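You operate a simulated robot arm through the tools that you are given. There is no shell and no other tool.

You are at the controls of a simulated robot arm. One attempt, no reset.

## Task
Clear the tripped left auger: run it empty into hopper 1.
Fine: silo closed, feed off and gate 1 open before Reset; stop the feed at 0 kg; leave that gate open; no new trip; the other gates and hoppers stay as they are.

It is judged by the outcome, as a careful person would: the job done as asked, and still so three seconds after it is handed in. It fails if anything else is knocked over, pushed out of place, dropped, spilled or broken.

## Robot
A 6-joint arm with a two-finger gripper, fixed in place. Base frame: the origin is on the floor under the middle of its stand, x ahead of it, y to its left, z up; the work surface is at about z = 0.9. Units: m, rad, N and s.
It reaches about 1.572 m from its shoulder. Its first joint turns from -2.897 to 2.897 rad. Payload 2.45 kg.
The TCP is the grasp point between the finger pads, 0.02 m short of the fingertips. In the tool frame z runs along the fingers and y along their closing line. The gripper opens to 0.14 m; its body begins 0.168 m behind the TCP.
Orientation is told as [roll, pitch, yaw] about the base's x, y, z axes, in that order, counted from this pose: with the fingers straight down and closing along the base's y, the tool's x points along the base's -x, its y along +y and its z along -z.

## Interface
- The arm moves only by the tool servo_tool. Its argument "moves" is a list that holds one entry, the list of rows, each a list of 7 numbers: the turn, a rotation vector about the tool's x, y, z in rad, then the shift along the tool's x, y, z in m, then the opening, from 0 (shut) to 1 (fully open). In form: [[[rx, ry, rz, dx, dy, dz, jaw], ...]]. A call has 1 to 20 rows; each row is the pose to reach, as a shift and turn from the pose commanded when the call began, along the tool's axes at that moment. A row lasts 0.2 s, in which the tool goes at most 0.05 m and 0.15 rad; a call with a longer step from one row to the next is refused whole, and so is a gripper value outside its range. Where a pose cannot be reached the arm comes as near as it can. A force on the tool above 90 N (or 10 N above the force at the start of the call, whichever is more), or a blocked arm, ends the call early, and 0.2 s more pass. The fingers move at their own pace (about 0.045 m/s each) and stop on an object; they squeeze with about 33 N. The grip force told is the motor's: it shows also when the fingers shut on nothing. Time passes only in rows, and 0.2 s behind the last, so rows that repeat a pose let the fingers close. The reply holds the time, the measured pose of the TCP, the force on the tool along the base axes, the opening and the grip force, in the units named above and with some noise, with the torque about the TCP (base axes, N m) and any sound that the robot's microphone picked up.
- Cameras (640 x 400 px; columns grow to the right, rows downward): "scene" is fixed at [0.3987, 0.5009, 1.5541]; the picture's right is [-0.73, -0.68, 0.00], its down [-0.50, 0.53, -0.69] and it looks along [0.47, -0.50, -0.72] (base axes); focal length 243 px, centre (320, 200). "wrist" rides on the gripper at [0.078, 0.011, -0.209] in the tool frame; the picture's right is [-0.14, 0.99, 0.00], its down [-0.92, -0.13, -0.37] and it looks along [-0.37, -0.05, 0.93] (tool axes); focal length 280 px, centre (320, 200).
- capture(camera): a new picture of that camera. No time passes.
- measure_at(camera, pixels): for up to 12 pixels [column, row] of the newest picture of that camera ("zoom" is the newest enlarged one), the place [x, y, z] in the base frame of the surface seen there, good to about 0.002 m. No time passes.
- zoom(camera, box): a new picture of the part [left, top, right, bottom] of that camera's present view, enlarged. No time passes.
- sign_off(): hands the job in; it is judged then, once.

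Leave the gripper open and the arm clear of the work at the hand-in unless told otherwise.

The tools are called after "Request:" as a command line: name --argument value ..., lists and objects as JSON in quotes. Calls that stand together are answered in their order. servo_tool: Moves the arm, as the interface text tells. Its arguments: {"type":"object","properties":{"moves":{"type":"array"}},"required":["moves"]} The other tools are called the same way: capture (camera) takes a picture; measure_at (camera, pixels) gives the place of the surface under pixels of a picture; zoom (camera, box) takes an enlarged picture of a part of a camera's view; sign_off () hands the job in.

At the start:

```text
time_s: 0.0
position: [0.6903, 0.0497, 1.3297]
orientation: [0.0, -0.001, -0.001]
contact_force: [-0.8, 0.0, -0.4]
moment: [-0.01, 0.03, 0.04]
finger_gap: 0.1402
finger_force: 0.1
```

scene: 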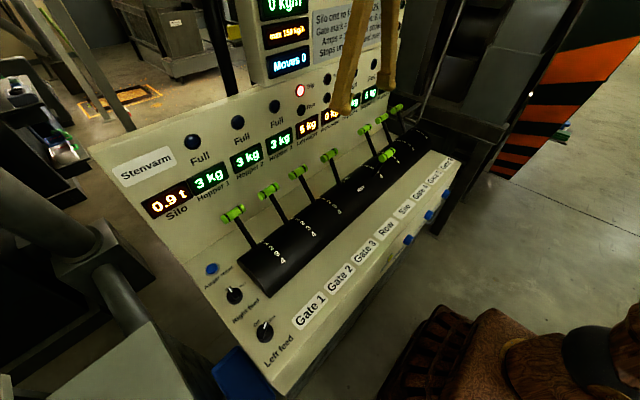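
wrist: 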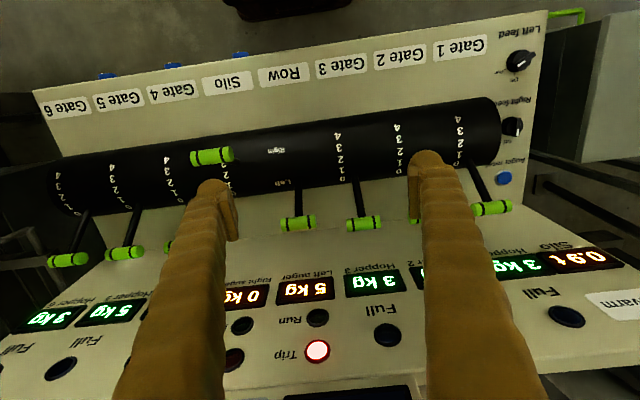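

I see a control panel with levers (gates 1-3, Row, Silo, gates 4-6), feed knobs at the left and displays. First I will zoom in to read all labels.

Request:
zoom --camera "scene" --box '[240, 0, 400, 100]'

Request:
zoom --camera "scene" --box '[180, 240, 340, 340]'

Request:
zoom --camera "scene" --box '[220, 150, 380, 250]'

Request:
zoom --camera "scene" --box '[320, 80, 480, 180]'

Request:
zoom --camera "wrist" --box '[160, 200, 400, 400]'

Request:
zoom --camera "wrist" --box '[400, 20, 640, 200]'

```text
4.00 times, centred on (320, 50) of scene
```

zoom: 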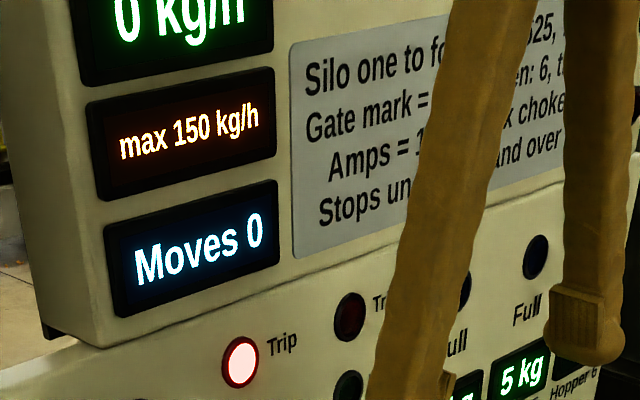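

```text
4.00 times, centred on (260, 290) of scene
```

zoom: 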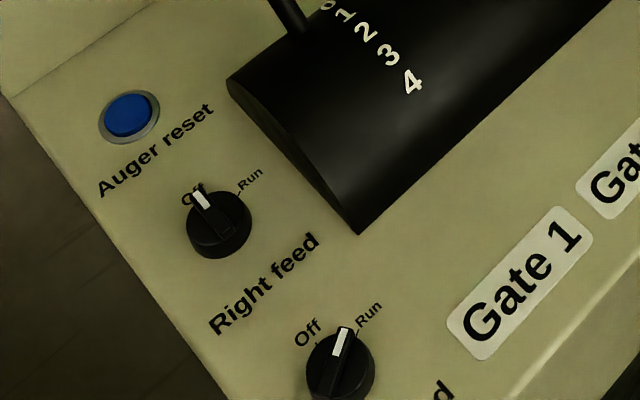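

```text
4.00 times, centred on (300, 200) of scene
```

zoom: 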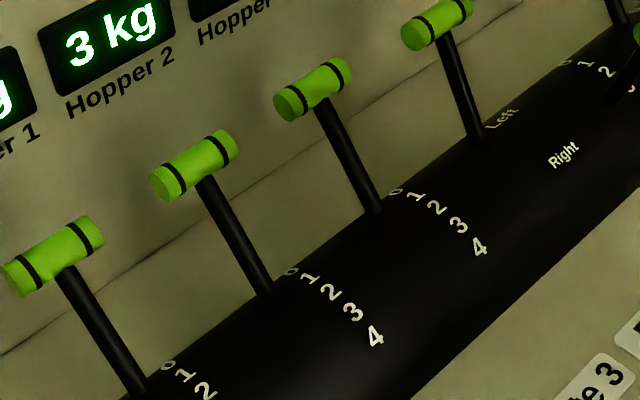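

```text
4.00 times, centred on (400, 130) of scene
```

zoom: 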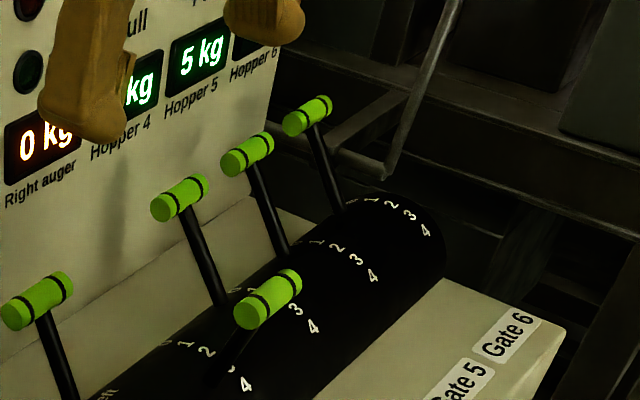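

```text
2.00 times, centred on (280, 300) of wrist
```

zoom: 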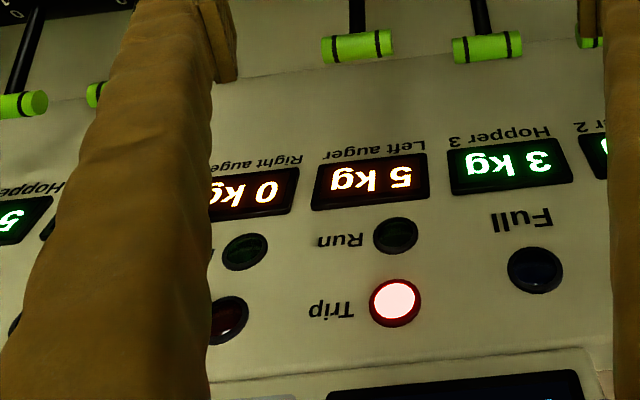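

```text
2.22 times, centred on (520, 110) of wrist
```

zoom: 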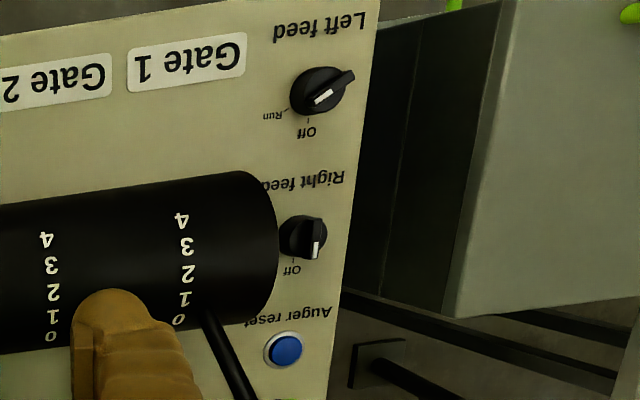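

The silo lever stands at about mark 3 (out of 0), the row lever at "Left", left feed on Run. The notice is half hidden by the fingers. I will measure the key features first.

Request:
measure_at --camera "scene" --pixels '[[233, 213], [268, 190], [298, 172], [329, 155], [386, 155], [364, 129], [381, 118], [396, 108], [212, 269], [235, 294], [265, 331], [248, 247]]'

Request:
measure_at --camera "wrist" --pixels '[[519, 60], [512, 127], [504, 178], [492, 208], [364, 222], [298, 223], [211, 156], [124, 253], [67, 260], [480, 100], [400, 150], [300, 105]]'

```text
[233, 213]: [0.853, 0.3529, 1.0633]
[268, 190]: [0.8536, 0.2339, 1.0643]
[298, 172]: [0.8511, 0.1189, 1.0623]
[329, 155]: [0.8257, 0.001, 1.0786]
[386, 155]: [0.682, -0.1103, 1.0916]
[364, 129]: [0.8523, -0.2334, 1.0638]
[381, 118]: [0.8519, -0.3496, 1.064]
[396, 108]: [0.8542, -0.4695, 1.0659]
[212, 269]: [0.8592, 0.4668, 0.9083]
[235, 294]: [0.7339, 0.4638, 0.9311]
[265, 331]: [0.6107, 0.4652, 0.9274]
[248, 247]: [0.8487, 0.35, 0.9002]
```

```text
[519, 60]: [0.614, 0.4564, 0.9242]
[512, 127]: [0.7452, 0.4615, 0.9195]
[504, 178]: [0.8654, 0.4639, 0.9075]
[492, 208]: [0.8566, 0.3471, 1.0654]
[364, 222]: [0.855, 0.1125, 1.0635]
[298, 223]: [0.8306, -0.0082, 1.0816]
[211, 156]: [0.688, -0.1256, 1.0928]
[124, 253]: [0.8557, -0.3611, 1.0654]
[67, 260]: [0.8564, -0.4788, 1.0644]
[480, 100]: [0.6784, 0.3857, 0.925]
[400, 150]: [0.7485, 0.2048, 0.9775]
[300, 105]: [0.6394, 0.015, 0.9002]
```

Levers pivot about a hub at roughly x 0.75, z 0.9. The notice must be read before acting, so I back the arm away by 0.25 m along base -x to uncover it.

Request:
servo_tool --moves '[[[0, 0, 0, 0.04, 0, 0, 1], [0, 0, 0, 0.08, 0, 0, 1], [0, 0, 0, 0.12, 0, 0, 1], [0, 0, 0, 0.16, 0, 0, 1], [0, 0, 0, 0.2, 0, 0, 1], [0, 0, 0, 0.24, 0, 0, 1]]]'

Request:
zoom --camera "scene" --box '[240, 0, 400, 100]'

Request:
capture --camera "scene"

Request:
capture --camera "wrist"

```text
time_s: 1.4
position: [0.4475, 0.0497, 1.3263]
orientation: [-0.001, 0.0, -0.002]
contact_force: [0.4, 0.3, -0.1]
moment: [0.01, 0.06, 0.01]
finger_gap: 0.1399
finger_force: 0.0
```

```text
4.00 times, centred on (320, 50) of scene
```

zoom: 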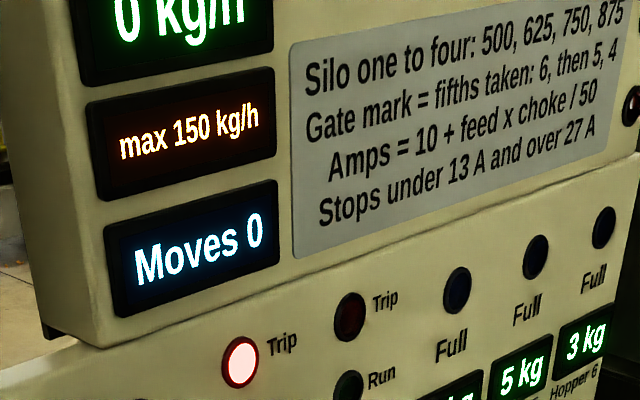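

```text
taken
```

scene: 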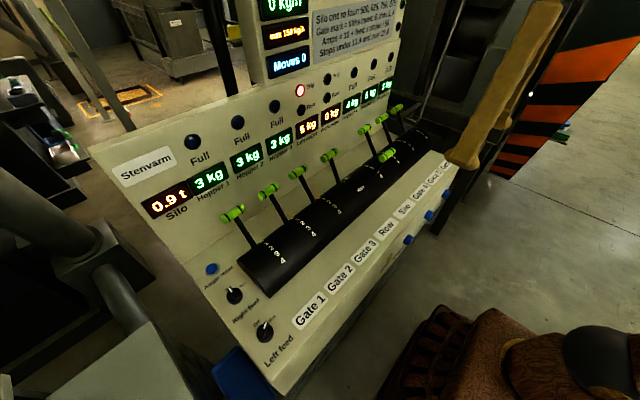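

```text
taken
```

wrist: 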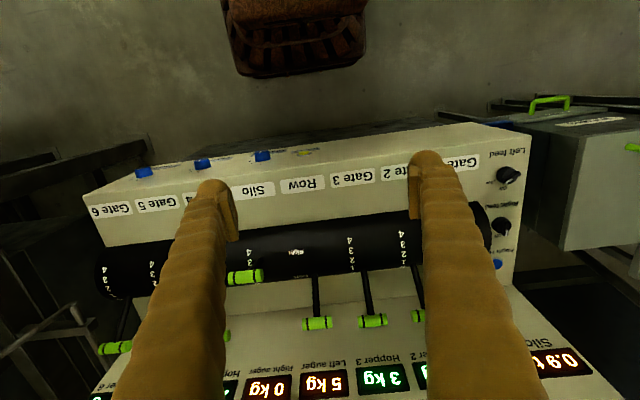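

The notice says: "Silo one to four: 500, 625, 750, 875 / Gate mark = fifths taken: 6, then 5, 4 / Amps = 10 + feed x choke / 50 / Stops under 13 A and over 27 A". I'll zoom tighter to make sure, and see the rest of the upper panel.

Request:
zoom --camera "scene" --box '[305, 0, 405, 62]'

Request:
zoom --camera "scene" --box '[360, 0, 460, 62]'

Request:
zoom --camera "scene" --box '[270, 60, 400, 141]'

Request:
zoom --camera "scene" --box '[340, 90, 450, 159]'

Request:
zoom --camera "scene" --box '[390, 160, 470, 260]'

Request:
zoom --camera "scene" --box '[200, 300, 330, 381]'

Request:
zoom --camera "scene" --box '[100, 100, 260, 240]'

```text
6.40 times, centred on (355, 31) of scene
```

zoom: 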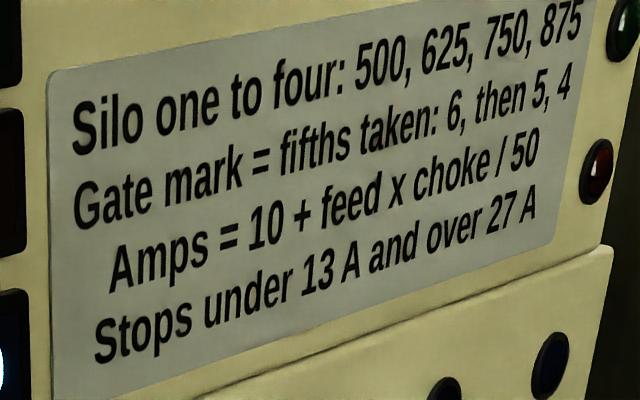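

```text
6.40 times, centred on (410, 31) of scene
```

zoom: 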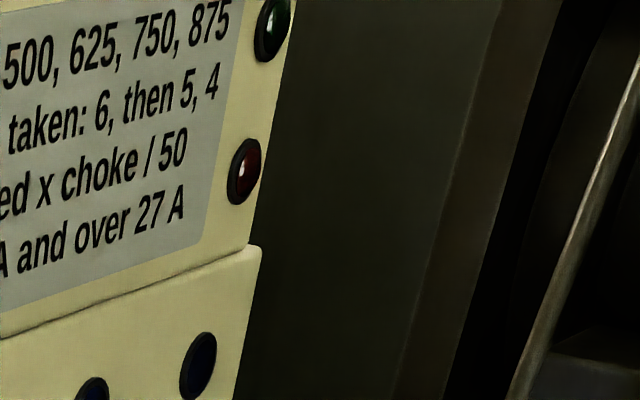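

```text
4.92 times, centred on (335, 100) of scene
```

zoom: 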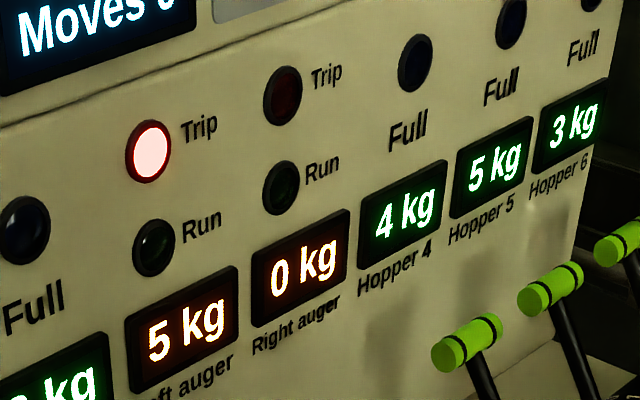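

```text
5.80 times, centred on (395, 124) of scene
```

zoom: 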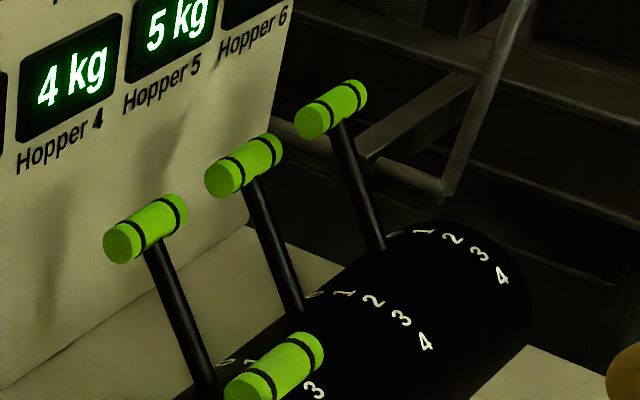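

```text
4.00 times, centred on (430, 210) of scene
```

zoom: 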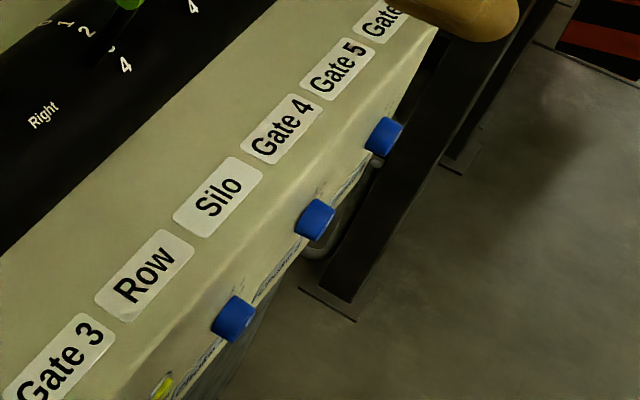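

```text
4.92 times, centred on (265, 340) of scene
```

zoom: 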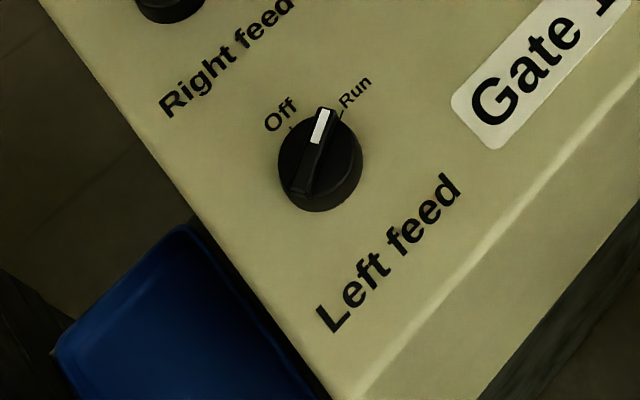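

```text
2.86 times, centred on (180, 170) of scene
```

zoom: 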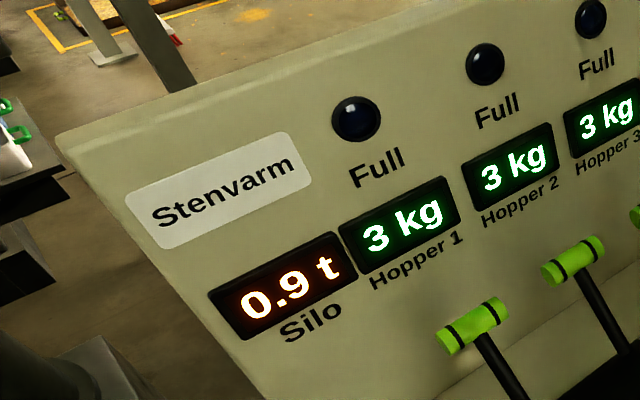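

The upper panel extends above the scene picture (a "0 kg/h" display and two more lamps). I will tilt the wrist camera forward to look at it: turning about tool y by -0.9 rad.

Request:
servo_tool --moves '[[[0, -0.14, 0, 0, 0, 0, 1], [0, -0.28, 0, 0, 0, 0, 1], [0, -0.42, 0, 0, 0, 0, 1], [0, -0.56, 0, 0, 0, 0, 1], [0, -0.7, 0, 0, 0, 0, 1], [0, -0.84, 0, 0, 0, 0, 1]]]'

Request:
capture --camera "wrist"

Request:
capture --camera "scene"

```text
time_s: 2.8
position: [0.4497, 0.0505, 1.3292]
orientation: [0.0, -0.842, 0.002]
contact_force: [-0.5, -0.9, -0.5]
moment: [0.0, 0.02, -0.02]
finger_gap: 0.14
finger_force: 0.1
```

```text
taken
```

wrist: 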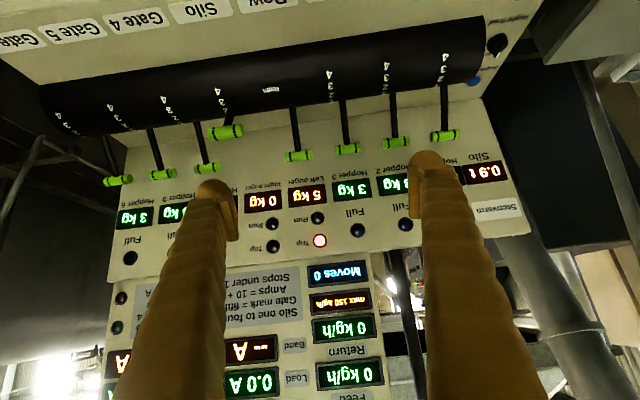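

```text
taken
```

scene: 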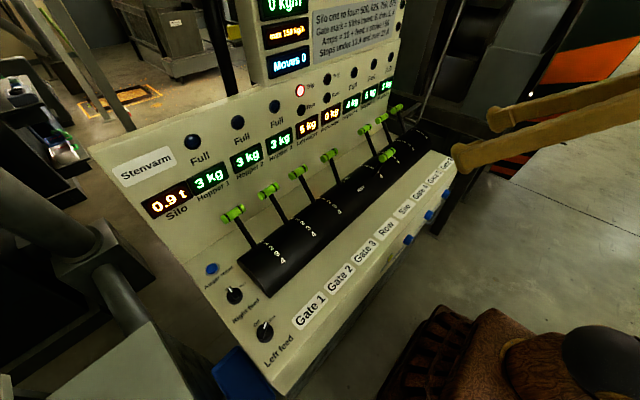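

More displays: Feed 0 kg/h, Return 0 kg/h (max 150 kg/h), Load A, Band A. I tilt a bit more to see the whole upper panel.

Request:
servo_tool --moves '[[[0, -0.14, 0, 0, -0.04, 0, 1], [0, -0.28, 0, 0, -0.08, 0, 1], [0, -0.35, 0, 0, -0.1, 0, 1]]]'

Request:
capture --camera "wrist"

Request:
zoom --camera "wrist" --box '[100, 160, 420, 360]'

```text
time_s: 3.8
position: [0.4473, -0.0164, 1.3152]
orientation: [-0.034, -1.149, 0.112]
contact_force: [0.2, 0.3, 0.1]
moment: [-0.06, -0.01, -0.08]
finger_gap: 0.1399
finger_force: 0.1
stopped in row 3: the arm was blocked; the commanded pose is now the measured one
```

```text
taken
```

wrist: 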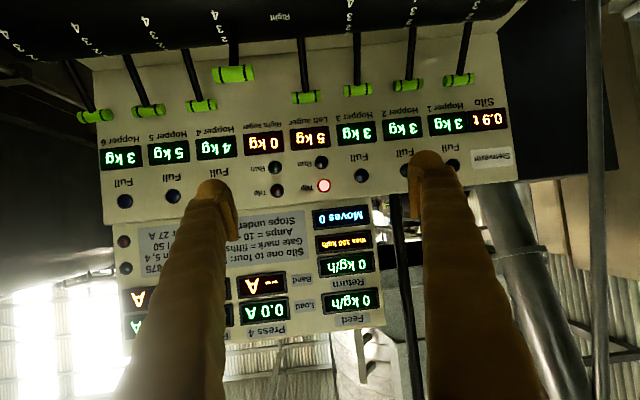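

```text
2.00 times, centred on (260, 260) of wrist
```

zoom: 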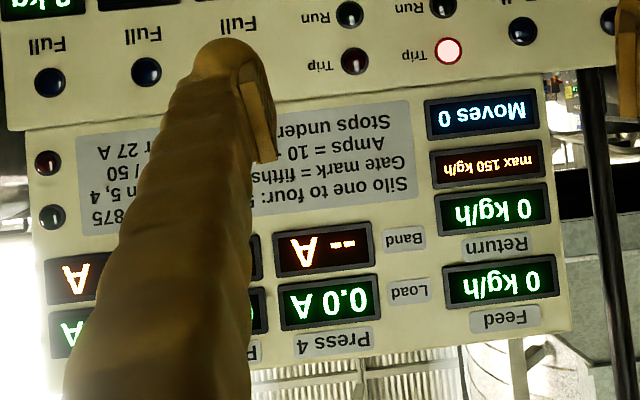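

The upper right part concerns presses 4–6 (Load/Band A), feed and return are 0 kg/h. Now I measure the sloped display panel and upper panel to know the clearances for working at the levers.

Request:
measure_at --camera "scene" --pixels '[[210, 180], [230, 200], [190, 142], [182, 125], [290, 60], [260, 75], [265, 40], [300, 91], [160, 205], [350, 60], [255, 150], [215, 250]]'

Request:
measure_at --camera "wrist" --pixels '[[448, 122], [450, 85], [452, 163], [340, 217], [348, 300], [265, 285], [262, 345], [120, 150], [306, 97], [234, 73], [324, 186], [400, 185]]'

```text
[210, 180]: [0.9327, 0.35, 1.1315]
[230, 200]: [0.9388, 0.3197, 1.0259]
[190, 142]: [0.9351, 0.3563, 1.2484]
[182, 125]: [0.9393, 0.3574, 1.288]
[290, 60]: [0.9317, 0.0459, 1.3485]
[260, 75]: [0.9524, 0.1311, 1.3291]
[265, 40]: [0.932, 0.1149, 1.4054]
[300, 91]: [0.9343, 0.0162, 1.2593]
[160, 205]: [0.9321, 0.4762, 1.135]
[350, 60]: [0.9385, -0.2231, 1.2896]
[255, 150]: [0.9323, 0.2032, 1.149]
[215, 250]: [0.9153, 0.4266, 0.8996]
```

```text
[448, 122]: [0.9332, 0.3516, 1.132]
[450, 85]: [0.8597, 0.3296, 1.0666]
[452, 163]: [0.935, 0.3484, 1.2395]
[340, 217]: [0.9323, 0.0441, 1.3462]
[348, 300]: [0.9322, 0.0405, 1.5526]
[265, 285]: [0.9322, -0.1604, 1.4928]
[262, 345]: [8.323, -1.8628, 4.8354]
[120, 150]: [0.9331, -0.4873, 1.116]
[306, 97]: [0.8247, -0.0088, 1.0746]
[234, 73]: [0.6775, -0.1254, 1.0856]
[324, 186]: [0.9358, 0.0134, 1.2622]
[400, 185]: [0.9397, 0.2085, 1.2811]
```

The display panel is vertical at x≈0.935, handles of closed gates at x≈0.86, z≈1.055. I return the tool to vertical before moving over the left feed knob.

Request:
servo_tool --moves '[[[0.0043, 0.1436, 0.01, 0, 0, 0, 1], [0.0086, 0.2872, 0.02, 0, 0, 0, 1], [0.0128, 0.4309, 0.03, 0, 0, 0, 1], [0.0171, 0.5745, 0.04, 0, 0, 0, 1], [0.0214, 0.718, 0.05, 0, 0, 0, 1], [0.0257, 0.8617, 0.06, 0, 0, 0, 1], [0.03, 1.005, 0.07, 0, 0, 0, 1], [0.0342, 1.149, 0.08, 0, 0, 0, 1]]]'

```text
time_s: 5.6
position: [0.4476, -0.0145, 1.3164]
orientation: [0.0, -0.001, -0.004]
contact_force: [0.4, 0.2, 0.6]
moment: [-0.04, -0.05, -0.03]
finger_gap: 0.1401
finger_force: 0.0
```

Now I move over the left feed knob (about x 0.53, y 0.47, z 1.15) to look at it closely with the wrist camera.

Request:
servo_tool --moves '[[[0, 0, 0, -0.007, 0.0404, 0.0138, 1], [0, 0, 0, -0.0138, 0.0808, 0.0277, 1], [0, 0, 0, -0.0208, 0.1213, 0.0415, 1], [0, 0, 0, -0.0277, 0.1617, 0.0553, 1], [0, 0, 0, -0.0346, 0.2021, 0.0692, 1], [0, 0, 0, -0.0415, 0.2425, 0.083, 1], [0, 0, 0, -0.0484, 0.2829, 0.0968, 1], [0, 0, 0, -0.0553, 0.3233, 0.1107, 1], [0, 0, 0, -0.0623, 0.3638, 0.1245, 1], [0, 0, 0, -0.0692, 0.4042, 0.1383, 1], [0, 0, 0, -0.0761, 0.4446, 0.1522, 1], [0, 0, 0, -0.083, 0.485, 0.166, 1]]]'

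Request:
capture --camera "wrist"

Request:
capture --camera "scene"

```text
time_s: 8.2
position: [0.5337, 0.4678, 1.1469]
orientation: [0.0, -0.001, -0.003]
contact_force: [-0.1, 0.1, 0.5]
moment: [-0.01, -0.01, 0.0]
finger_gap: 0.1398
finger_force: 0.0
```

```text
taken
```

wrist: 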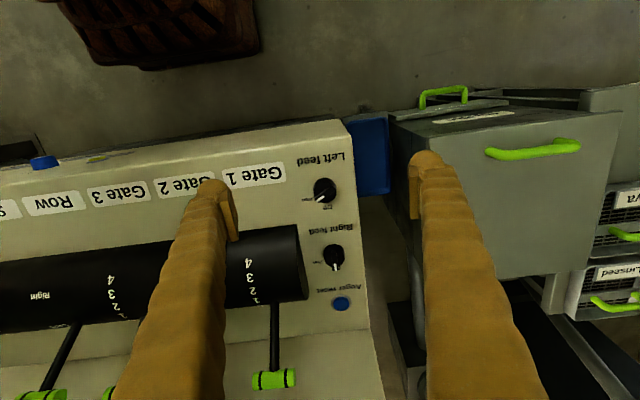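

```text
taken
```

scene: 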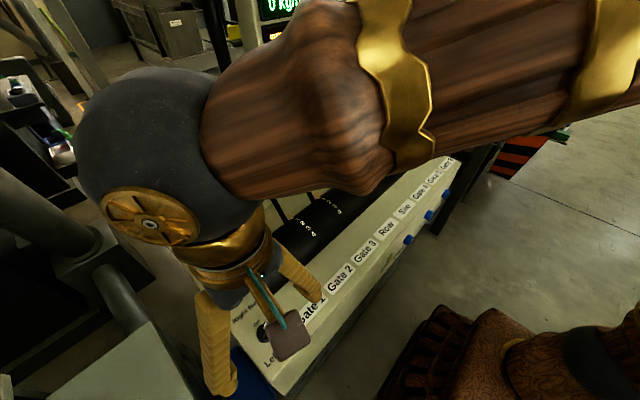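

I see the left feed knob at (325,190) and a grey box with green handles left of the panel. I zoom on the knobs and measure the knob, panel edge and the box.

Request:
zoom --camera "wrist" --box '[285, 150, 365, 200]'

Request:
zoom --camera "wrist" --box '[285, 215, 375, 320]'

Request:
measure_at --camera "wrist" --pixels '[[325, 190], [318, 197], [334, 183], [334, 256], [337, 268], [340, 303], [340, 130], [365, 300], [400, 135], [480, 140], [440, 100], [372, 160]]'

Request:
measure_at --camera "wrist" --pixels '[[228, 190], [420, 190], [215, 190], [205, 190], [440, 190], [455, 190], [400, 250], [274, 379], [290, 378], [258, 380], [310, 210], [345, 205]]'

```text
8.00 times, centred on (325, 175) of wrist
```

zoom: 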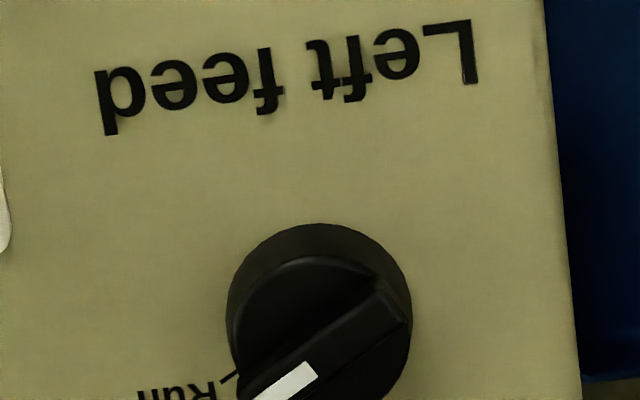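

```text
3.81 times, centred on (330, 268) of wrist
```

zoom: 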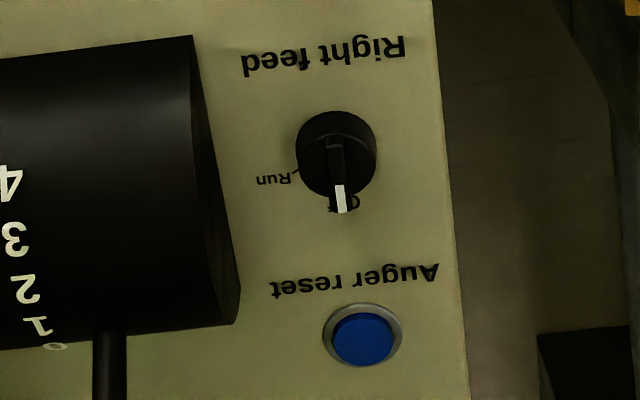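

```text
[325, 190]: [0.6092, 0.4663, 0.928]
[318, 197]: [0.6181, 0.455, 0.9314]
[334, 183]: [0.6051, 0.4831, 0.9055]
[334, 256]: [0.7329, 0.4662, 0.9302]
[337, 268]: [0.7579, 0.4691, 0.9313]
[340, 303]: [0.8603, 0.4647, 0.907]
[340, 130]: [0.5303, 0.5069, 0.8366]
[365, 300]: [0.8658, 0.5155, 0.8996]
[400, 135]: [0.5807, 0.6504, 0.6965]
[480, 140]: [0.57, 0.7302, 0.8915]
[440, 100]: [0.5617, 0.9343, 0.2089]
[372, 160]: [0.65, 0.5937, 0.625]
```

```text
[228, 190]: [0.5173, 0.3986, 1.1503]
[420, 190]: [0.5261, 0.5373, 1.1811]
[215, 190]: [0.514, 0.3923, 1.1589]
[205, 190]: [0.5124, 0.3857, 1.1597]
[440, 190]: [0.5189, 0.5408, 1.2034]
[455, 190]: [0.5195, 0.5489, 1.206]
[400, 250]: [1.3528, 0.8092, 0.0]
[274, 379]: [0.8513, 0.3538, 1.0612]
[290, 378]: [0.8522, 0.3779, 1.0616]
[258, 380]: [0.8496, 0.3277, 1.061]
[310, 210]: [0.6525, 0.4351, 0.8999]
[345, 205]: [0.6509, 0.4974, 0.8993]
```

Knob centre is about (0.61, 0.465), its bar top at z 0.931, panel at 0.90; it points ~60° clockwise from straight ahead (Run), while Off is straight ahead. I will turn the tool +1.047 rad about its z so the jaws straddle the bar, hover at z 0.99 with the jaws half open.

Request:
servo_tool --moves '[[[0, 0, 0.131, -0.0095, 0, 0.02, 0.5], [0, 0, 0.262, -0.019, 0, 0.04, 0.5], [0, 0, 0.393, -0.0285, -0.001, 0.06, 0.5], [0, 0, 0.524, -0.038, -0.001, 0.08, 0.5], [0, 0, 0.655, -0.0475, -0.002, 0.1, 0.5], [0, 0, 0.785, -0.057, -0.002, 0.12, 0.5], [0, 0, 0.916, -0.0665, -0.003, 0.14, 0.5], [0, 0, 1.047, -0.0763, -0.003, 0.157, 0.5], [0, 0, 1.047, -0.0763, -0.003, 0.157, 0.5]]]'

Request:
capture --camera "wrist"

Request:
capture --camera "scene"

```text
time_s: 10.2
position: [0.6085, 0.4669, 0.9903]
orientation: [0.001, 0.001, -1.05]
contact_force: [0.3, 0.2, -0.2]
moment: [0.02, -0.01, 0.01]
finger_gap: 0.07
finger_force: 0.2
```

```text
taken
```

wrist: 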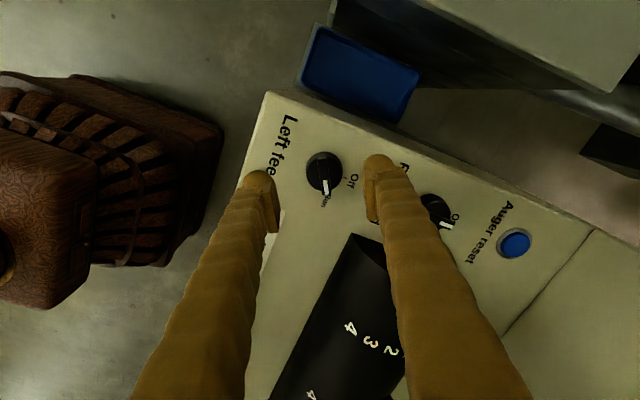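

```text
taken
```

scene: 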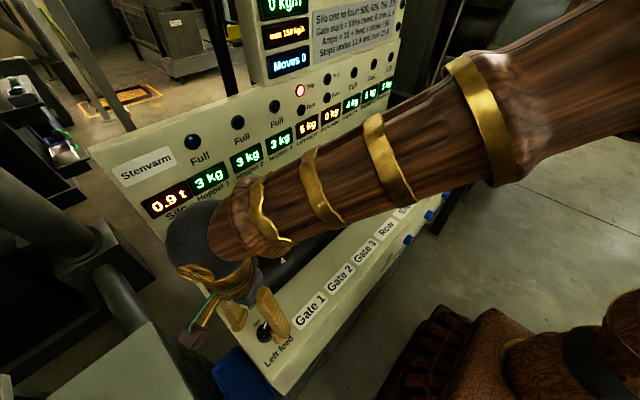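

The jaws straddle the knob at about (325,173). A zoom to check the bar geometry.

Request:
zoom --camera "wrist" --box '[270, 130, 390, 210]'

Request:
measure_at --camera "wrist" --pixels '[[326, 186], [323, 174], [321, 160], [314, 172], [334, 172], [345, 185], [275, 195], [371, 190], [262, 185], [268, 228], [372, 220], [310, 200]]'

```text
5.00 times, centred on (330, 170) of wrist
```

zoom: 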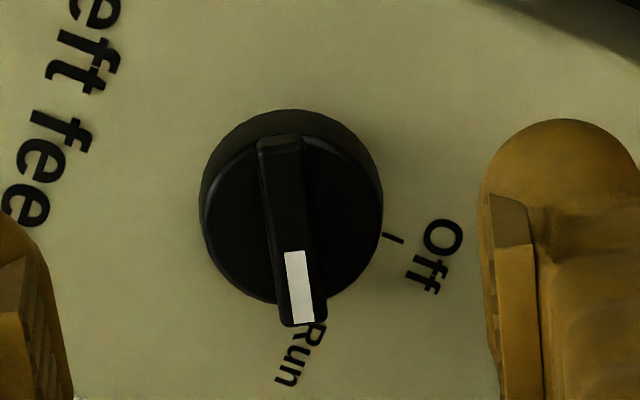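

```text
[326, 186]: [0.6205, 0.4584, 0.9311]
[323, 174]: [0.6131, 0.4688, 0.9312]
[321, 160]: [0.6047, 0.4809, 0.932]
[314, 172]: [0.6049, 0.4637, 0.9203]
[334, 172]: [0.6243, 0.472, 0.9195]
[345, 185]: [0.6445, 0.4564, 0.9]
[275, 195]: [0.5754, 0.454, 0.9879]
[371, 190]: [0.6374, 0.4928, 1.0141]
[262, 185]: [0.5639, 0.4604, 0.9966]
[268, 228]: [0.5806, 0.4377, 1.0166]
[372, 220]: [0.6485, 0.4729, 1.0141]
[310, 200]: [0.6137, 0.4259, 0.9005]
```

Disc top is z 0.920, bar top 0.9315, about 8 mm thick: I can grip the bar itself. Lower to TCP z ≈ 0.942 with a small centring shift, check the force, then close.

Request:
servo_tool --moves '[[[0, 0, 0, -0.0026, 0.0025, 0.016, 0.5], [0, 0, 0, -0.0026, 0.0025, 0.032, 0.4], [0, 0, 0, -0.0026, 0.0025, 0.0405, 0.3], [0, 0, 0, -0.0026, 0.0025, 0.048, 0.3]]]'

Request:
zoom --camera "wrist" --box '[240, 120, 400, 220]'

```text
time_s: 11.2
position: [0.6122, 0.464, 0.9432]
orientation: [0.0, 0.001, -1.049]
contact_force: [-0.1, 0.0, -0.2]
moment: [0.02, 0.02, 0.03]
finger_gap: 0.042
finger_force: 0.1
```

```text
4.00 times, centred on (320, 170) of wrist
```

zoom: 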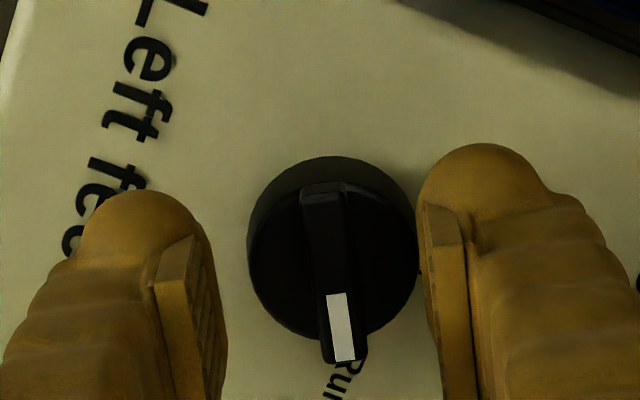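

The jaws straddle the bar without contact. Now I close on the bar.

Request:
servo_tool --moves '[[[0, 0, 0, 0, 0, 0, 0.15], [0, 0, 0, 0, 0, 0, 0], [0, 0, 0, 0, 0, 0, 0], [0, 0, 0, 0, 0, 0, 0]]]'

Request:
zoom --camera "wrist" --box '[240, 120, 400, 220]'

```text
time_s: 12.2
position: [0.6136, 0.4657, 0.9432]
orientation: [0.003, 0.0, -1.051]
contact_force: [47.3, 26.4, 0.8]
moment: [0.3, -0.64, 0.09]
finger_gap: 0.0083
finger_force: 35.5
```

```text
4.00 times, centred on (320, 170) of wrist
```

zoom: 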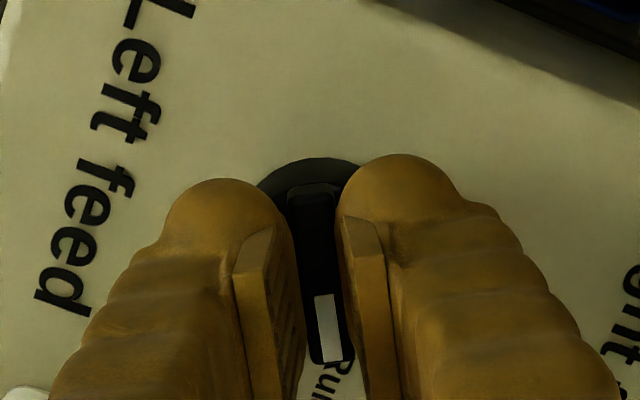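

The bar is gripped (gap 8.3 mm) with about 54 N sideways, meaning the knob centre is ~2 mm further along tool +y. I shift by 2 mm to relieve that.

Request:
servo_tool --moves '[[[0, 0, 0, 0, 0.001, 0, 0], [0, 0, 0, 0, 0.002, 0, 0]]]'

```text
time_s: 12.8
position: [0.6133, 0.4656, 0.9432]
orientation: [0.001, 0.0, -1.05]
contact_force: [45.0, 31.5, 14.6]
moment: [0.38, -0.71, 0.08]
finger_gap: 0.008
finger_force: 36.4
```

The side force hardly changed (still +tool y). I try another 2 mm in the same direction to see if it falls.

Request:
servo_tool --moves '[[[0, 0, 0, 0, 0.001, 0, 0], [0, 0, 0, 0, 0.002, 0, 0], [0, 0, 0, 0, 0.002, 0, 0]]]'

```text
time_s: 13.6
position: [0.6143, 0.4654, 0.9445]
orientation: [-0.002, 0.001, -1.051]
contact_force: [8.4, 12.6, 35.9]
moment: [0.21, -0.19, 0.06]
finger_gap: 0.008
finger_force: 36.2
```

Side force fell to ~15 N; there is now ~36 N upward, so I ease up 1.5 mm and begin turning counterclockwise (tool z negative), in steps, towards Off.

Request:
servo_tool --moves '[[[0, 0, 0, 0, 0.0005, -0.0015, 0], [0, 0, -0.1, 0, 0.0005, -0.0015, 0], [0, 0, -0.2, 0, 0.0005, -0.0015, 0], [0, 0, -0.3, 0, 0.0005, -0.0015, 0]]]'

Request:
zoom --camera "wrist" --box '[240, 120, 400, 220]'

```text
time_s: 14.6
position: [0.6134, 0.4652, 0.9439]
orientation: [-0.004, 0.0, -0.749]
contact_force: [-18.5, -5.1, 8.8]
moment: [-0.03, 0.2, -0.04]
finger_gap: 0.0082
finger_force: 35.7
```

```text
4.00 times, centred on (320, 170) of wrist
```

zoom: 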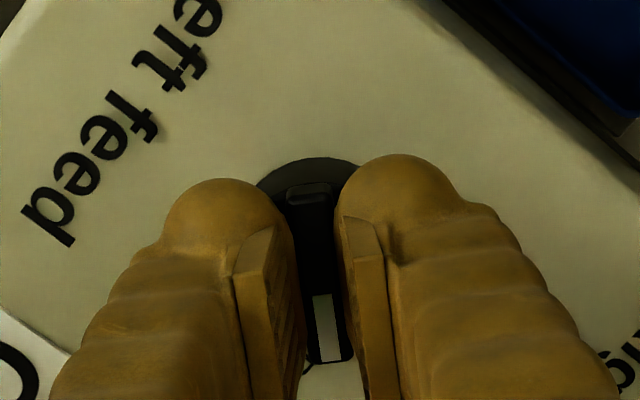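

The knob turns with the tool at low force. I continue the remaining 0.75 rad to Off.

Request:
servo_tool --moves '[[[0, 0, -0.13, 0, 0, 0, 0], [0, 0, -0.26, 0, 0, 0, 0], [0, 0, -0.39, 0, 0, 0, 0], [0, 0, -0.52, 0, 0, 0, 0], [0, 0, -0.65, 0, 0, 0, 0], [0, 0, -0.75, 0, 0, 0, 0]]]'

Request:
capture --camera "wrist"

Request:
capture --camera "scene"

```text
time_s: 16.0
position: [0.616, 0.4653, 0.9456]
orientation: [-0.001, -0.001, 0.0]
contact_force: [-26.3, -57.4, 32.4]
moment: [-0.97, 0.49, -0.13]
finger_gap: 0.0066
finger_force: 34.4
```

```text
taken
```

wrist: 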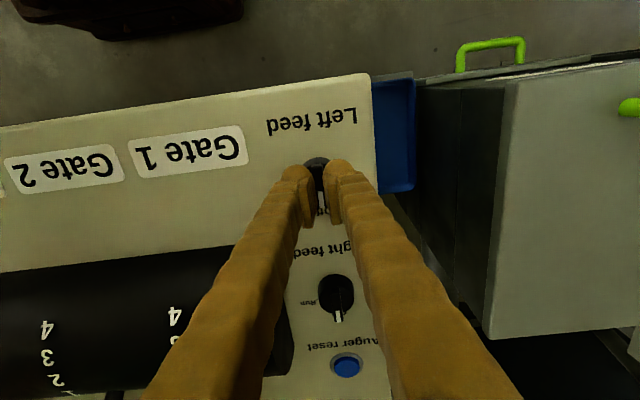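

```text
taken
```

scene: 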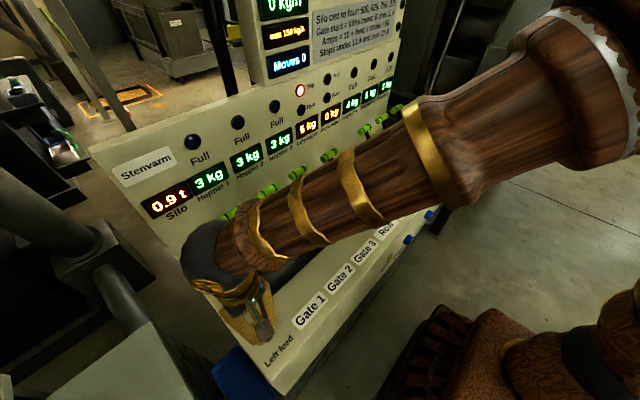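

The tool now points straight ahead; I open the jaws slightly in place, then lift off to check the knob.

Request:
servo_tool --moves '[[[0, 0, 0, 0, 0, 0, 0.15], [0, 0, 0, 0, 0, 0, 0.3], [0, 0, 0, 0, 0, 0, 0.35], [0, 0, 0, 0, 0, -0.03, 0.4], [0, 0, 0, 0, 0, -0.06, 0.4], [0, 0, 0, 0, 0, -0.1, 0.4]]]'

Request:
capture --camera "wrist"

Request:
capture --camera "scene"

```text
time_s: 17.4
position: [0.6152, 0.4673, 1.0456]
orientation: [-0.002, 0.0, -0.001]
contact_force: [0.4, -0.5, -0.3]
moment: [-0.02, 0.0, 0.0]
finger_gap: 0.056
finger_force: 0.1
```

```text
taken
```

wrist: 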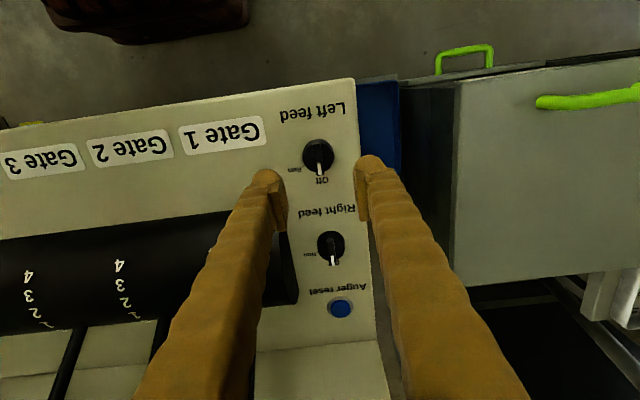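

```text
taken
```

scene: 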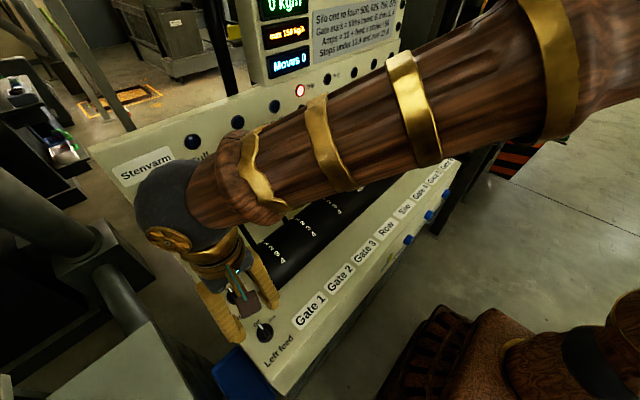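

Request:
zoom --camera "wrist" --box '[280, 120, 376, 180]'

Request:
zoom --camera "wrist" --box '[280, 200, 376, 320]'

Request:
measure_at --camera "wrist" --pixels '[[318, 171], [317, 145], [331, 256], [330, 235], [340, 305], [340, 299], [350, 308], [331, 308], [372, 360], [340, 360], [300, 360], [255, 258]]'

```text
6.67 times, centred on (328, 150) of wrist
```

zoom: 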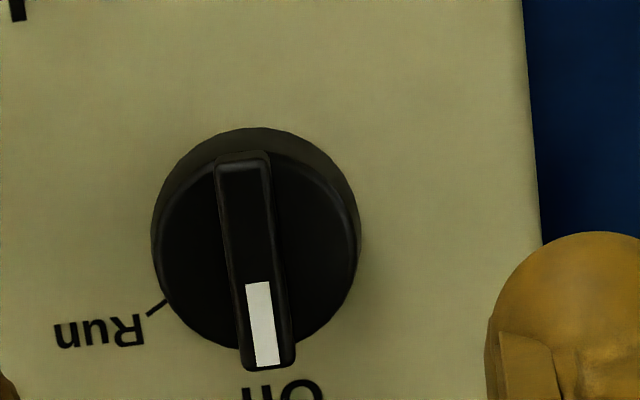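

```text
3.33 times, centred on (328, 260) of wrist
```

zoom: 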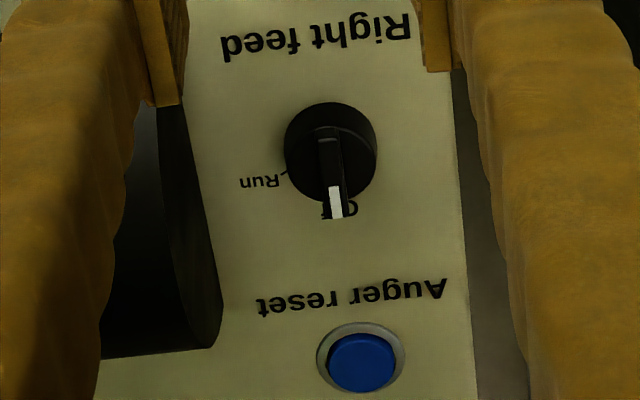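

```text
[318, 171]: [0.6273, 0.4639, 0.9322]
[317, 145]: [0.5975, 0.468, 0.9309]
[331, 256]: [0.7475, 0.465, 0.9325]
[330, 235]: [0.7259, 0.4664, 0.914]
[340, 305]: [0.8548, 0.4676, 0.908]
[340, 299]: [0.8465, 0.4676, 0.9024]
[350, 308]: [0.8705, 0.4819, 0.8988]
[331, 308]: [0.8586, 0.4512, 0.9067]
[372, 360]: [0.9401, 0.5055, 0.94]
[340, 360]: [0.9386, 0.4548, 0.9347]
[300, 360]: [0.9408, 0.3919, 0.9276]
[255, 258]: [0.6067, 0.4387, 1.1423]
```

The left feed now points to Off (bar straight ahead like the right knob). Next is gate 1: handle centre ≈ (0.8625, 0.35, 1.053), pivot ≈ (0.75, 0.90), so mark 4 lies at x≈0.638. I lift, tilt the tool 0.5 rad forward to keep the gripper body off the display panel, and go to a pre-grasp point above and behind the handle.

Request:
servo_tool --moves '[[[0, -0.125, 0, 0, 0, -0.045, 0.54], [0, -0.25, 0, 0, 0, -0.09, 0.54], [0, -0.375, 0, -0.01, -0.01, -0.13, 0.54], [0, -0.5, 0, -0.05, -0.035, -0.13, 0.54], [0, -0.5, 0, -0.09, -0.06, -0.13, 0.54], [0, -0.5, 0, -0.13, -0.085, -0.13, 0.54], [0, -0.5, 0, -0.165, -0.105, -0.13, 0.54], [0, -0.5, 0, -0.1803, -0.1163, -0.13, 0.54]]]'

Request:
capture --camera "wrist"

Request:
capture --camera "scene"

```text
time_s: 19.2
position: [0.7966, 0.3511, 1.1755]
orientation: [0.001, -0.501, 0.001]
contact_force: [-0.2, 0.6, -0.3]
moment: [0.01, 0.01, 0.0]
finger_gap: 0.0758
finger_force: 0.1
```

```text
taken
```

wrist: 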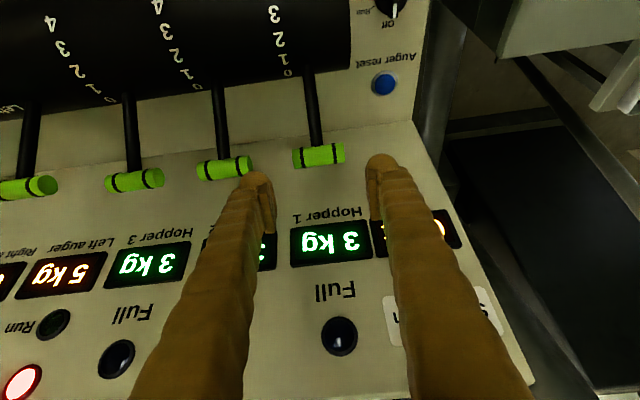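

```text
taken
```

scene: 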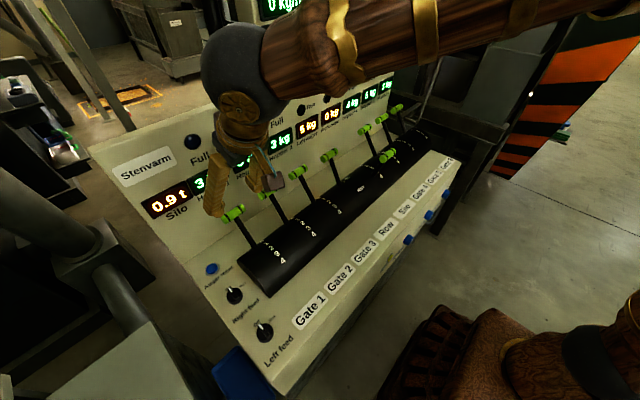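

The gate 1 handle is at (319,155), between the jaws. I measure it and its neighbour to confirm alignment.

Request:
measure_at --camera "wrist" --pixels '[[319, 155], [296, 157], [342, 153], [319, 147], [319, 163], [250, 165], [240, 168], [268, 190], [372, 185], [262, 180], [380, 165], [312, 110]]'

Request:
zoom --camera "wrist" --box '[190, 110, 430, 260]'

```text
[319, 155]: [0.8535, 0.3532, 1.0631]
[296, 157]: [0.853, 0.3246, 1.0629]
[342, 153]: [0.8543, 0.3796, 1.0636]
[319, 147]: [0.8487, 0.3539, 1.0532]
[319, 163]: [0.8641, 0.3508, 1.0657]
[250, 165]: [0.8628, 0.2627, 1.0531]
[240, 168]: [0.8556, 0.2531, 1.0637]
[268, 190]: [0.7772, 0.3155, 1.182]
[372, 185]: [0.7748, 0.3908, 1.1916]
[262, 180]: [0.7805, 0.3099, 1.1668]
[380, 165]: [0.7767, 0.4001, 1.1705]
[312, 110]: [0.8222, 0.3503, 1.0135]
```

```text
2.67 times, centred on (310, 185) of wrist
```

zoom: 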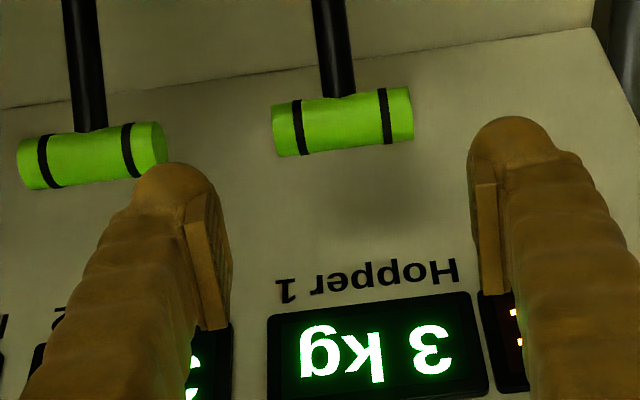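

The handle spans y 0.322–0.380, jaws straddle it with room to gate 2. I advance 0.14 m along the tool axis with the jaws at 0.07 m.

Request:
servo_tool --moves '[[[0, 0, 0, 0, 0, 0.03, 0.5], [0, 0, 0, 0, 0, 0.06, 0.5], [0, 0, 0, 0, 0, 0.09, 0.5], [0, 0, 0, 0, 0, 0.115, 0.5], [0, 0, 0, 0, 0, 0.138, 0.5]]]'

Request:
capture --camera "wrist"

Request:
capture --camera "scene"

```text
time_s: 20.4
position: [0.8622, 0.3497, 1.0531]
orientation: [0.001, -0.499, 0.0]
contact_force: [-4.6, 6.6, 12.5]
moment: [0.22, 0.09, 0.09]
finger_gap: 0.088
finger_force: 22.6
```

```text
taken
```

wrist: 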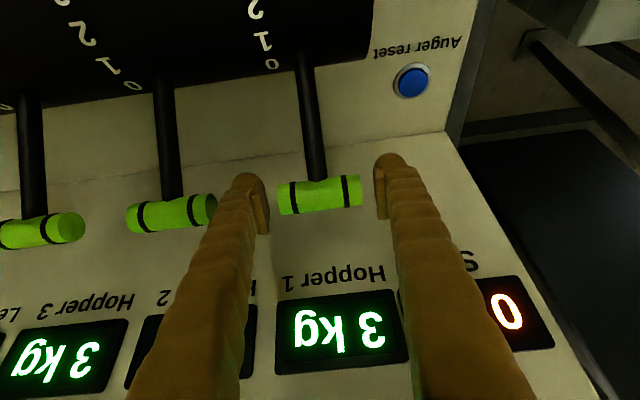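

```text
taken
```

scene: 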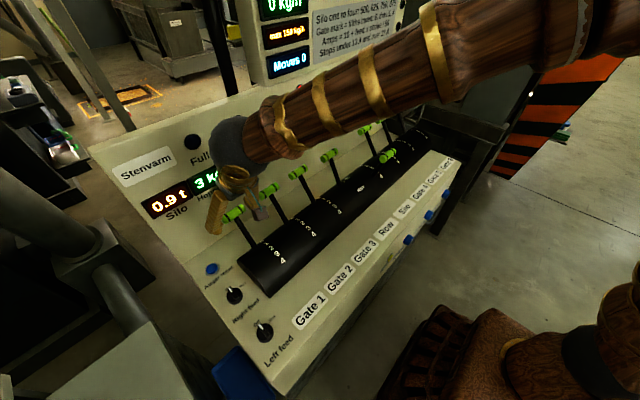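

The reply shows the jaw gap forced to 0.088 with 22 N, so something touches the fingers. I look closer before doing anything.

Request:
zoom --camera "wrist" --box '[190, 130, 430, 280]'

Request:
zoom --camera "scene" --box '[180, 130, 320, 250]'

Request:
measure_at --camera "wrist" --pixels '[[320, 194], [282, 197], [358, 191], [258, 200], [268, 225], [386, 180], [381, 210], [210, 208], [236, 190], [400, 165], [250, 182], [245, 230]]'

```text
2.67 times, centred on (310, 205) of wrist
```

zoom: 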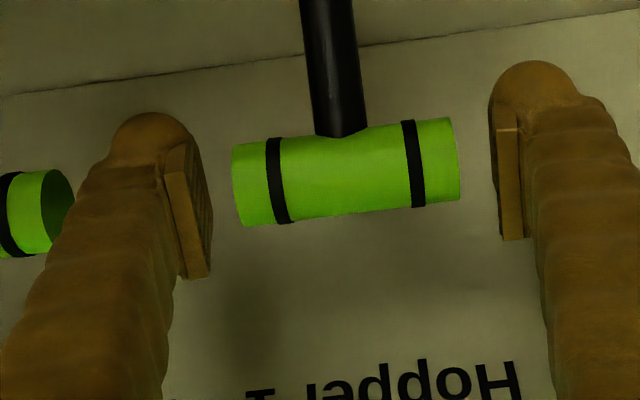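

```text
3.33 times, centred on (250, 190) of scene
```

zoom: 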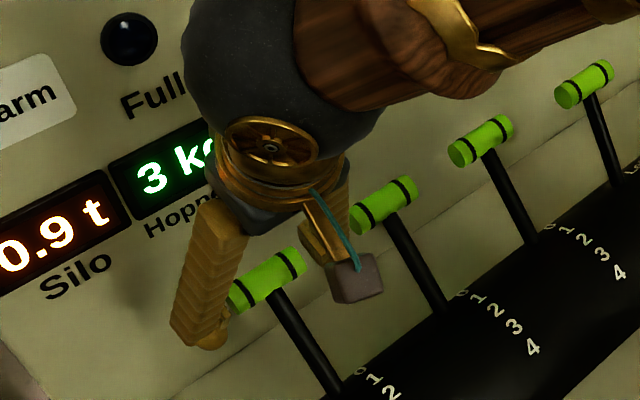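

```text
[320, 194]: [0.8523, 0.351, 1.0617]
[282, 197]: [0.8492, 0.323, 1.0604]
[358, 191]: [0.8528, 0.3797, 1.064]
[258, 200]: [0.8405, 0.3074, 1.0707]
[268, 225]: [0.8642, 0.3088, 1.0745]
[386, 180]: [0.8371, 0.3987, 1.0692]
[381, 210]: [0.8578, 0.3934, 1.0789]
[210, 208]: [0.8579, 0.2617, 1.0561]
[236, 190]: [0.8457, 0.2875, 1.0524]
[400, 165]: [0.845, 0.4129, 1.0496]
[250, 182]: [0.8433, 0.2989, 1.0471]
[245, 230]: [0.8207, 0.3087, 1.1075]
```

No visible contact with gate 2; the handle's rounded grip zone simply fills the jaws at 0.088 m – it's held between the pads. I squeeze and draw the lever along its arc towards me, first to about mid-way.

Request:
servo_tool --moves '[[[0, 0, 0, 0, 0, 0, 0.2], [0, 0, 0, 0, 0, 0, 0.2], [0, 0, 0, 0.0097, 0, -0.0181, 0.2], [0, 0, 0, 0.0209, 0, -0.0346, 0.2], [0, 0, 0, 0.0338, 0, -0.0497, 0.2], [0, 0, 0, 0.0482, 0, -0.0634, 0.2]]]'

Request:
capture --camera "wrist"

Request:
capture --camera "scene"

```text
time_s: 21.8
position: [0.7898, 0.3499, 1.0846]
orientation: [-0.005, -0.498, 0.0]
contact_force: [6.1, -43.0, 7.7]
moment: [-0.5, -0.7, 0.09]
finger_gap: 0.0872
finger_force: 44.6
```

```text
taken
```

wrist: 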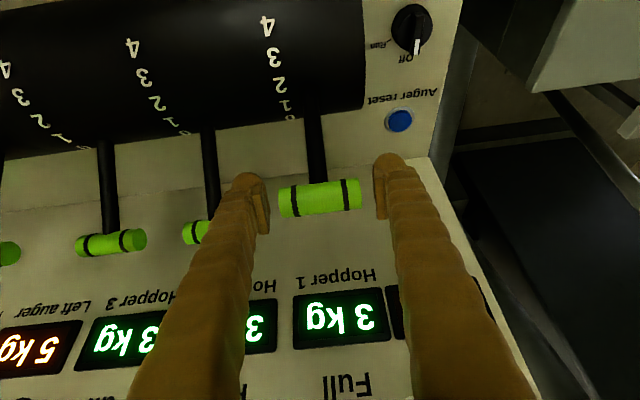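

```text
taken
```

scene: 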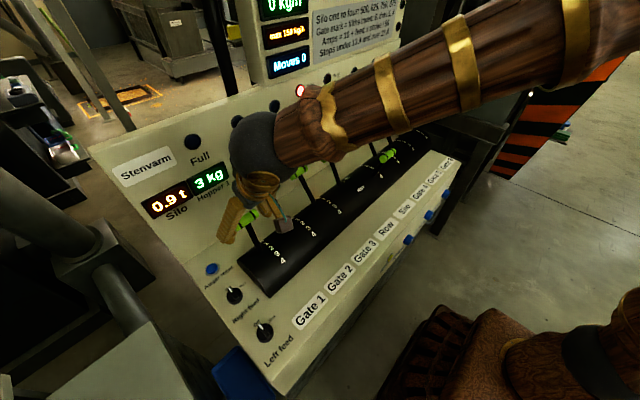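

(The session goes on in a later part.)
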